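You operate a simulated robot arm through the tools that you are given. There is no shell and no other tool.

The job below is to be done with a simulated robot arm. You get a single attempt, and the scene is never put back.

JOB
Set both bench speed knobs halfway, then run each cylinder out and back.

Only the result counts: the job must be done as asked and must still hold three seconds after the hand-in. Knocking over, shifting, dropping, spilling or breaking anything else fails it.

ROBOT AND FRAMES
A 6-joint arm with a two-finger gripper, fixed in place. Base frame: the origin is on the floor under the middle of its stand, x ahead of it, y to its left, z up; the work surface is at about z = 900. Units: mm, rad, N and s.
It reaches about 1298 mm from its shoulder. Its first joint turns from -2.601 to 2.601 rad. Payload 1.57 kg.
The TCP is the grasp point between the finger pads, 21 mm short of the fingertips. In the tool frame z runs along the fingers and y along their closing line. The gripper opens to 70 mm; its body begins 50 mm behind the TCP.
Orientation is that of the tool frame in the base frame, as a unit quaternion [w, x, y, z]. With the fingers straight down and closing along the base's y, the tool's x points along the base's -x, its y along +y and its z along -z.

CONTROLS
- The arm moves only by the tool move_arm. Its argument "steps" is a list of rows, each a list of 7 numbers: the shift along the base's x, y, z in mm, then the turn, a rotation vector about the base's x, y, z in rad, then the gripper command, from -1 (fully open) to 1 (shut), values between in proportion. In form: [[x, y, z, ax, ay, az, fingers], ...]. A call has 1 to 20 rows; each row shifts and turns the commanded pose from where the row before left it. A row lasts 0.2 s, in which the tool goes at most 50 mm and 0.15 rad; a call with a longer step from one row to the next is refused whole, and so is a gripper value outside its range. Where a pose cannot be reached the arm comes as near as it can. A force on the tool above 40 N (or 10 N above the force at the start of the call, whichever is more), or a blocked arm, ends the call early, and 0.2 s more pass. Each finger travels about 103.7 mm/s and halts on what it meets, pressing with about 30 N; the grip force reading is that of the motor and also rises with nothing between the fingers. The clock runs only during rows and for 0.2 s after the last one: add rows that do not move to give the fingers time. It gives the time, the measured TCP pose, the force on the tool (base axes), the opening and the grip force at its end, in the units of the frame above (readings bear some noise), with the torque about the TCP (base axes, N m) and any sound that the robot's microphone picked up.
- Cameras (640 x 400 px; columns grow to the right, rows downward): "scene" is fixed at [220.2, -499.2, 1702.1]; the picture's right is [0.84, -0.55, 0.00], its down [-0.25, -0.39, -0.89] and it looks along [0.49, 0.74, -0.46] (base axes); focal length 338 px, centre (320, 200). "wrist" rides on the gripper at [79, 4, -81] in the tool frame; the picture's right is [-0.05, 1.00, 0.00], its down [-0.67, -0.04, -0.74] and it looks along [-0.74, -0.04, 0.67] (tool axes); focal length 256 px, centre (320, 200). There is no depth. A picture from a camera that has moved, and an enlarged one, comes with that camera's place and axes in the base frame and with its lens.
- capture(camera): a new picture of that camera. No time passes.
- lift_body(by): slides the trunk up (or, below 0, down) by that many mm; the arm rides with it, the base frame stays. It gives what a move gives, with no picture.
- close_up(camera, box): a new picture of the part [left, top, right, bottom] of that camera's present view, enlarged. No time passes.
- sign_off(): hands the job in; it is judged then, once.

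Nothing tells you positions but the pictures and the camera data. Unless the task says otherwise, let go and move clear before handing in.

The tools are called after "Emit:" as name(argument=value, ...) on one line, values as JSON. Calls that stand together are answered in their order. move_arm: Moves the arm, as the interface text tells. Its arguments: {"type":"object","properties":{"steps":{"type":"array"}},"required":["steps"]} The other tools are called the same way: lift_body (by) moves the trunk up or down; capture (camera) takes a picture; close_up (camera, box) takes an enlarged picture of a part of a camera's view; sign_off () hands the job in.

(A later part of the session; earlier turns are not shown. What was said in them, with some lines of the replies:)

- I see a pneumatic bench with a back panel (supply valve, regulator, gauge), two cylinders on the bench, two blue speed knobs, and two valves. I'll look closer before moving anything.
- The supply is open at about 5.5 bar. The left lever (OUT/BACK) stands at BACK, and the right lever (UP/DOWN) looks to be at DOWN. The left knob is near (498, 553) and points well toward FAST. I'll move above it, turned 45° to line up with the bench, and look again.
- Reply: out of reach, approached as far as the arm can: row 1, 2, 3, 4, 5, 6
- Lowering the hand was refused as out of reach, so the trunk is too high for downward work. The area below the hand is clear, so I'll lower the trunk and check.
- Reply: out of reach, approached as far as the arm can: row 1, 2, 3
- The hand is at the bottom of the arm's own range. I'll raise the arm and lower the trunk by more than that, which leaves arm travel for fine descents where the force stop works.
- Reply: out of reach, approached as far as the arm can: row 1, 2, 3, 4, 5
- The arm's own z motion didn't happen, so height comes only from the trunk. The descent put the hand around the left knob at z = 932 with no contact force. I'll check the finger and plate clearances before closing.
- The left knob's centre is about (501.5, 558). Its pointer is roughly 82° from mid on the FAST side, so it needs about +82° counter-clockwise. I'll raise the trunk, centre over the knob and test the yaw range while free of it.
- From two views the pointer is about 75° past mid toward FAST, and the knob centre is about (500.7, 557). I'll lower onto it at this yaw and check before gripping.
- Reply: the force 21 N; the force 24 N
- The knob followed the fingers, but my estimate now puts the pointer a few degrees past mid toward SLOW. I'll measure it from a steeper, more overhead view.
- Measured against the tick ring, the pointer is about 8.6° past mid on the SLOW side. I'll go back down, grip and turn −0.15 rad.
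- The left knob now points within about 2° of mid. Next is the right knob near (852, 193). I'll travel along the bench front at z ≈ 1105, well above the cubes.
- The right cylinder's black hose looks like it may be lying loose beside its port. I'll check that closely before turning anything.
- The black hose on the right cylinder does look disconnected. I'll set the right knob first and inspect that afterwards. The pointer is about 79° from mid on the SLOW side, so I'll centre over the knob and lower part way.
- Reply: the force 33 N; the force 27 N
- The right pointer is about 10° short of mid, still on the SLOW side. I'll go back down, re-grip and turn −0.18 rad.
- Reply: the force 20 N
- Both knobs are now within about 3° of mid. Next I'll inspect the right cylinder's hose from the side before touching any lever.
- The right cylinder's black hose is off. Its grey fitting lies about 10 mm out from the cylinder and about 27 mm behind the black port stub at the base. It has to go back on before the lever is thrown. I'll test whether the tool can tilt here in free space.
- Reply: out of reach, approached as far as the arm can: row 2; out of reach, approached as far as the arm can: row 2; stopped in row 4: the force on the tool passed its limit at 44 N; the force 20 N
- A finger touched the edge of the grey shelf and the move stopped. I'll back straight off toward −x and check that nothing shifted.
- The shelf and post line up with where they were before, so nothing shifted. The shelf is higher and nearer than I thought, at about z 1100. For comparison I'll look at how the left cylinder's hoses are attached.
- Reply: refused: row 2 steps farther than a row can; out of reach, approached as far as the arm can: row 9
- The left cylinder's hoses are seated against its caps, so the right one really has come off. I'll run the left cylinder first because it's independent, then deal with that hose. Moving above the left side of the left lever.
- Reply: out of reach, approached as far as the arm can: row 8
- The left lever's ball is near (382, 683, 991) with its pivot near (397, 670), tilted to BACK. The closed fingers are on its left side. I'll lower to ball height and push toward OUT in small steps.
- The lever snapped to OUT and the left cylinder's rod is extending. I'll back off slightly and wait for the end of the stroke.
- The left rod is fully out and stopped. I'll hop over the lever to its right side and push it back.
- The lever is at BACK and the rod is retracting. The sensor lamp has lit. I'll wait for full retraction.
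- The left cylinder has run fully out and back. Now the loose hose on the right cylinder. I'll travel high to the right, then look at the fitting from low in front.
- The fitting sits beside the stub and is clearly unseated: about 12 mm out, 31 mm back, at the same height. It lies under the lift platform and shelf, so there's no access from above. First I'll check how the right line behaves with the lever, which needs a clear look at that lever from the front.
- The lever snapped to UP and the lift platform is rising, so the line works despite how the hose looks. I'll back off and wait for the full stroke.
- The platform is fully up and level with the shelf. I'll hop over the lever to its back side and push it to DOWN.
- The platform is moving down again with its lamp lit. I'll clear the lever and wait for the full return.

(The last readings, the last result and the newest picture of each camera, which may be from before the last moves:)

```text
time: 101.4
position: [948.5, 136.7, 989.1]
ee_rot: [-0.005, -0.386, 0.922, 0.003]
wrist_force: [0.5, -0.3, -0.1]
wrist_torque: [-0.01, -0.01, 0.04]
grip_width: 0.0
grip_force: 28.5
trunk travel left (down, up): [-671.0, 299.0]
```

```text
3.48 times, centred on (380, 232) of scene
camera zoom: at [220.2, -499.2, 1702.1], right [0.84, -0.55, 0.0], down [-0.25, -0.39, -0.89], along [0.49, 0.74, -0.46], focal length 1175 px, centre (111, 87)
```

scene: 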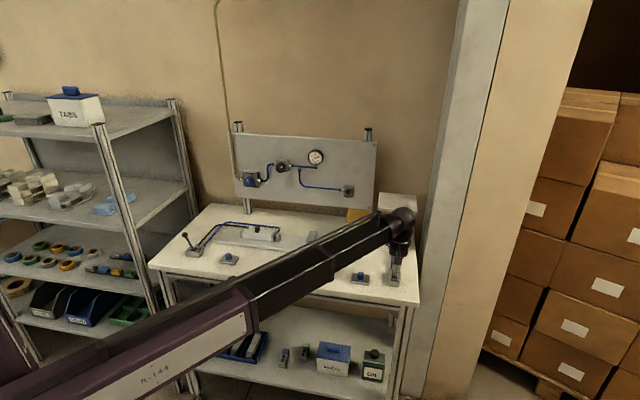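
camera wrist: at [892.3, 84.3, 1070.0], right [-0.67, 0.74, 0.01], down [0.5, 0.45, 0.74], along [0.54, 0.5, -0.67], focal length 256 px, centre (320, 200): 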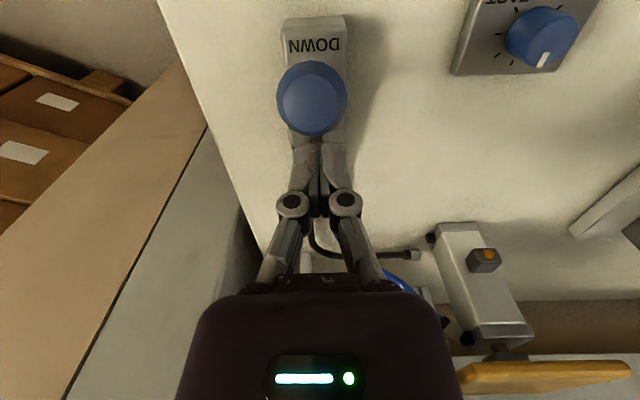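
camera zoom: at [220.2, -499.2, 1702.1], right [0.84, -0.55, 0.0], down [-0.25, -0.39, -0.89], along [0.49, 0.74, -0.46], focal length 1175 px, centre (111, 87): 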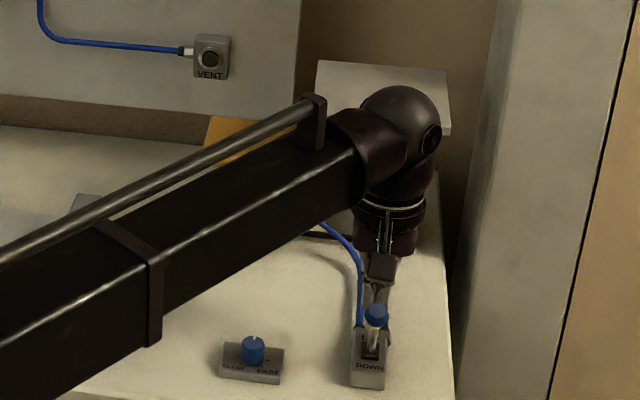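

The right cylinder also ran fully up and back down, and its lever is at DOWN. I'll raise clear and check both knobs from above.

Emit:
lift_body(by=130)

Emit:
move_arm(steps=[[-25, 10, 0, 0, 0, 0, 1], [-25, 12, 0, 0, 0, 0, 1], [-25, 15, 0, 0, 0, 0, 1], [-25, 15, 0, 0, 0, 0, 1], [0, 0, 0, 0, 0, 0, 1]])

Emit:
capture(camera="wrist")

Emit:
capture(camera="scene")

```text
time: 103.0
position: [948.7, 138.1, 1119.3]
ee_rot: [-0.004, -0.387, 0.922, 0.002]
wrist_force: [0.2, -0.2, 0.1]
wrist_torque: [-0.02, 0.07, 0.01]
grip_width: 0.0
grip_force: 28.8
trunk travel left (down, up): [-801.0, 169.0]
```

```text
time: 104.2
position: [850.3, 189.4, 1119.2]
ee_rot: [-0.005, -0.386, 0.922, 0.003]
wrist_force: [0.1, 1.2, -0.2]
wrist_torque: [-0.01, 0.03, 0.01]
grip_width: 0.2
grip_force: 28.5
trunk travel left (down, up): [-801.0, 169.0]
```

```text
taken
camera wrist: at [793.6, 137.0, 1199.9], right [-0.67, 0.74, 0.01], down [0.5, 0.45, 0.74], along [0.54, 0.5, -0.67], focal length 256 px, centre (320, 200)
```

wrist: 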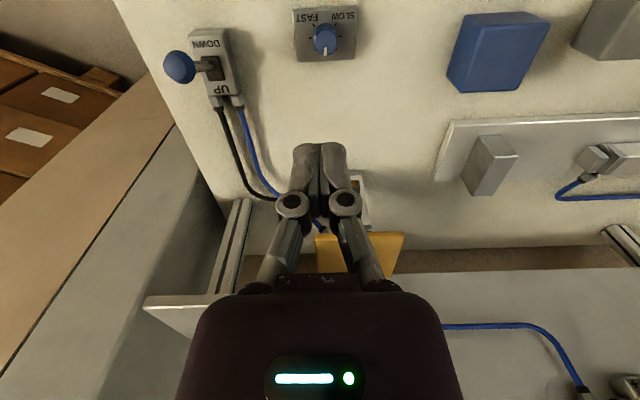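

```text
taken
```

scene: 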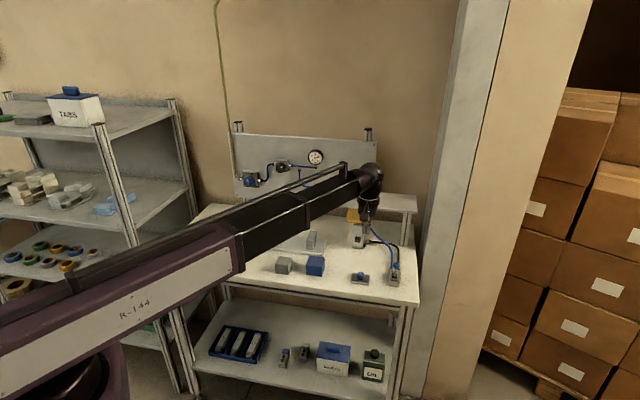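

Emit:
close_up(camera="wrist", box=[290, 5, 360, 65])

Emit:
close_up(camera="wrist", box=[160, 20, 260, 110])

Emit:
close_up(camera="scene", box=[230, 120, 390, 220])

```text
6.67 times, centred on (325, 35) of wrist
camera zoom: at [793.6, 137.0, 1199.9], right [-0.67, 0.74, 0.01], down [0.5, 0.45, 0.74], along [0.54, 0.5, -0.67], focal length 1707 px, centre (287, 1300)
```

zoom: 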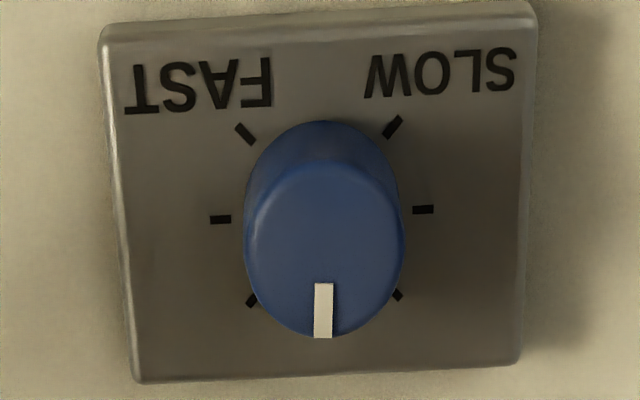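

```text
4.44 times, centred on (210, 65) of wrist
camera zoom: at [793.6, 137.0, 1199.9], right [-0.67, 0.74, 0.01], down [0.5, 0.45, 0.74], along [0.54, 0.5, -0.67], focal length 1138 px, centre (809, 800)
```

zoom: 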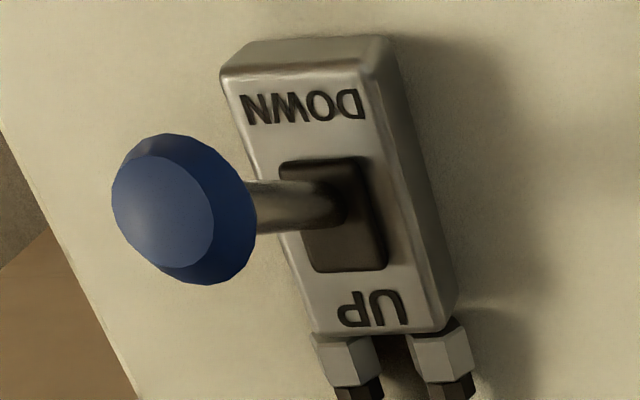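

```text
4.00 times, centred on (310, 170) of scene
camera zoom: at [220.2, -499.2, 1702.1], right [0.84, -0.55, 0.0], down [-0.25, -0.39, -0.89], along [0.49, 0.74, -0.46], focal length 1352 px, centre (360, 320)
```

zoom: 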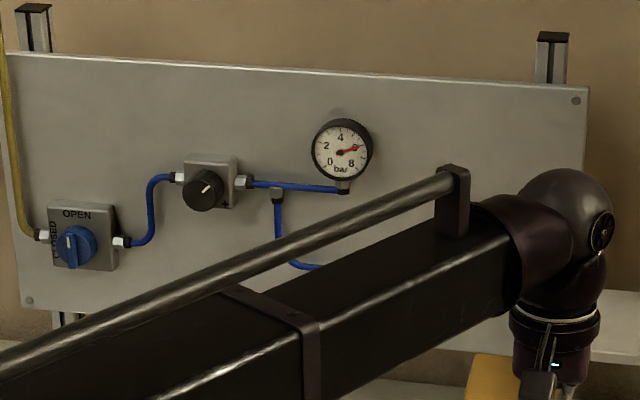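

The right knob is within about 2–3° of mid, and the right lever is at DOWN. I'll make the same overhead check of the left knob.

Emit:
move_arm(steps=[[-28.9, 30.2, 0, 0, 0, 0, 1], [-28.9, 30.2, 0, 0, 0, 0, 1], [-28.9, 30.2, 0, 0, 0, 0, 1], [-28.9, 30.2, 0, 0, 0, 0, 1], [-28.9, 30.2, 0, 0, 0, 0, 1], [-28.9, 30.2, 0, 0, 0, 0, 1], [-28.9, 30.2, 0, 0, 0, 0, 1], [-28.9, 30.2, 0, 0, 0, 0, 1], [-28.9, 30.2, 0, 0, 0, 0, 1], [-28.9, 30.2, 0, 0, 0, 0, 1], [-28.9, 30.2, 0, 0, 0, 0, 1], [-28.9, 30.2, 0, 0, 0, 0, 1], [0, 0, 0, 0, 0, 0, 1]])

Emit:
capture(camera="wrist")

Emit:
close_up(camera="wrist", box=[290, 5, 360, 65])

Emit:
capture(camera="scene")

```text
time: 107.0
position: [501.9, 551.3, 1119.1]
ee_rot: [-0.005, -0.386, 0.922, 0.003]
wrist_force: [0.1, 0.8, 0.4]
wrist_torque: [-0.01, 0.01, -0.02]
grip_width: 0.1
grip_force: 28.6
out of reach, approached as far as the arm can: row 7, 11
trunk travel left (down, up): [-801.0, 169.0]
```

```text
taken
camera wrist: at [445.5, 498.2, 1200.0], right [-0.67, 0.74, 0.01], down [0.5, 0.45, 0.74], along [0.54, 0.5, -0.67], focal length 256 px, centre (320, 200)
```

wrist: 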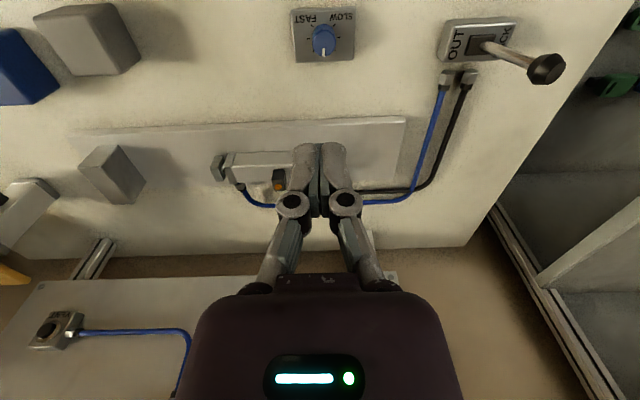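

```text
6.67 times, centred on (325, 35) of wrist
camera zoom: at [445.5, 498.2, 1200.0], right [-0.67, 0.74, 0.01], down [0.5, 0.45, 0.74], along [0.54, 0.5, -0.67], focal length 1707 px, centre (287, 1300)
```

zoom: 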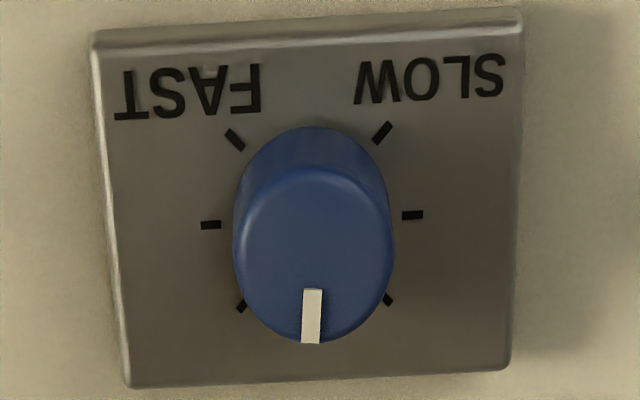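

```text
taken
```

scene: 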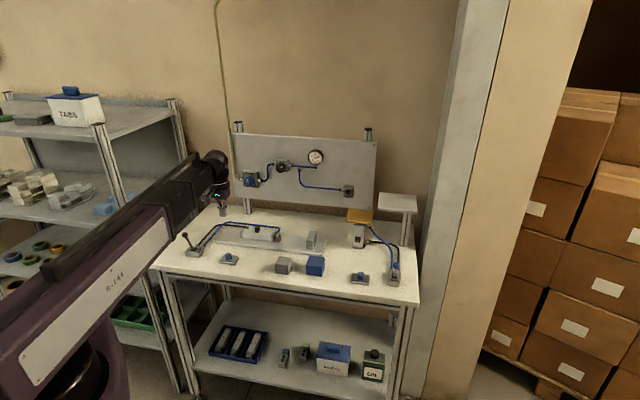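

Emit:
close_up(camera="scene", box=[290, 190, 450, 290])

Emit:
close_up(camera="scene", box=[150, 200, 310, 300])

Emit:
move_arm(steps=[[0, 0, 0, 0, 0, 0, -1], [0, 0, 0, 0, 0, 0, -1], [0, 0, 0, 0, 0, 0, -1]])

```text
4.00 times, centred on (370, 240) of scene
camera zoom: at [220.2, -499.2, 1702.1], right [0.84, -0.55, 0.0], down [-0.25, -0.39, -0.89], along [0.49, 0.74, -0.46], focal length 1352 px, centre (120, 40)
```

zoom: 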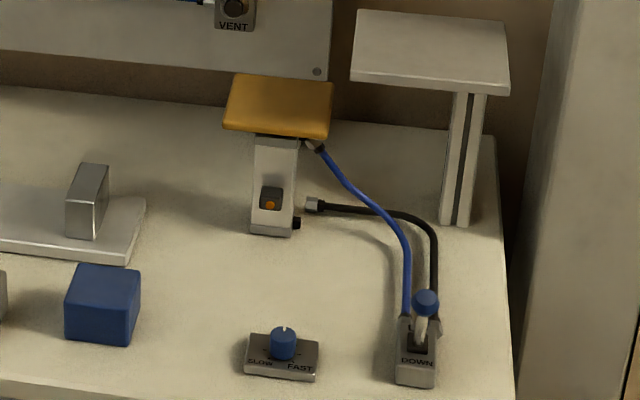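

```text
4.00 times, centred on (230, 250) of scene
camera zoom: at [220.2, -499.2, 1702.1], right [0.84, -0.55, 0.0], down [-0.25, -0.39, -0.89], along [0.49, 0.74, -0.46], focal length 1352 px, centre (680, 0)
```

zoom: 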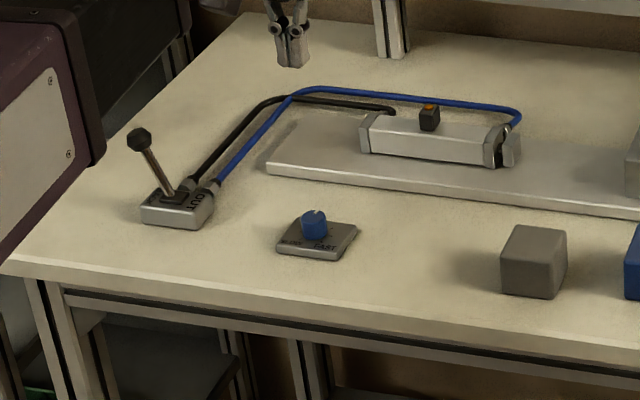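

```text
time: 107.8
position: [502.7, 550.6, 1119.0]
ee_rot: [-0.004, -0.387, 0.922, 0.002]
wrist_force: [-1.1, 0.2, 1.4]
wrist_torque: [-0.01, 0.03, 0.04]
grip_width: 69.7
grip_force: 0.1
trunk travel left (down, up): [-801.0, 169.0]
```

Both knobs point to mid and both cylinders have run their full stroke out and back. The levers are at BACK and DOWN, every other item is where it started, and the gripper is open and clear above the bench. Handing in.

Emit:
sign_off()

```text
The job is handed in.
```

I set both speed knobs to about halfway, then ran each cylinder fully out and back, and handed the job in. I haven't seen the judge's verdict.

- **Knobs:** the right one reads about 2–3° past the middle and the left one about 3–5°, both towards FAST. I left them there because changing them after the runs would have broken the order you asked for.
- **Cylinders:** the left one extended fully and retracted. The right lift rose level with the shelf and came back down. The levers ended at BACK and DOWN, as they started.
- **Shelf contact:** while looking at the right cylinder, a finger touched the edge of the grey shelf, with a force of about 44 N. The move stopped and I backed off. The shelf shows no shift in the before and after pictures.
- **Right cylinder hose:** its black hose looks unplugged from the port at the base. I left it alone, and the lift still worked in both directions.
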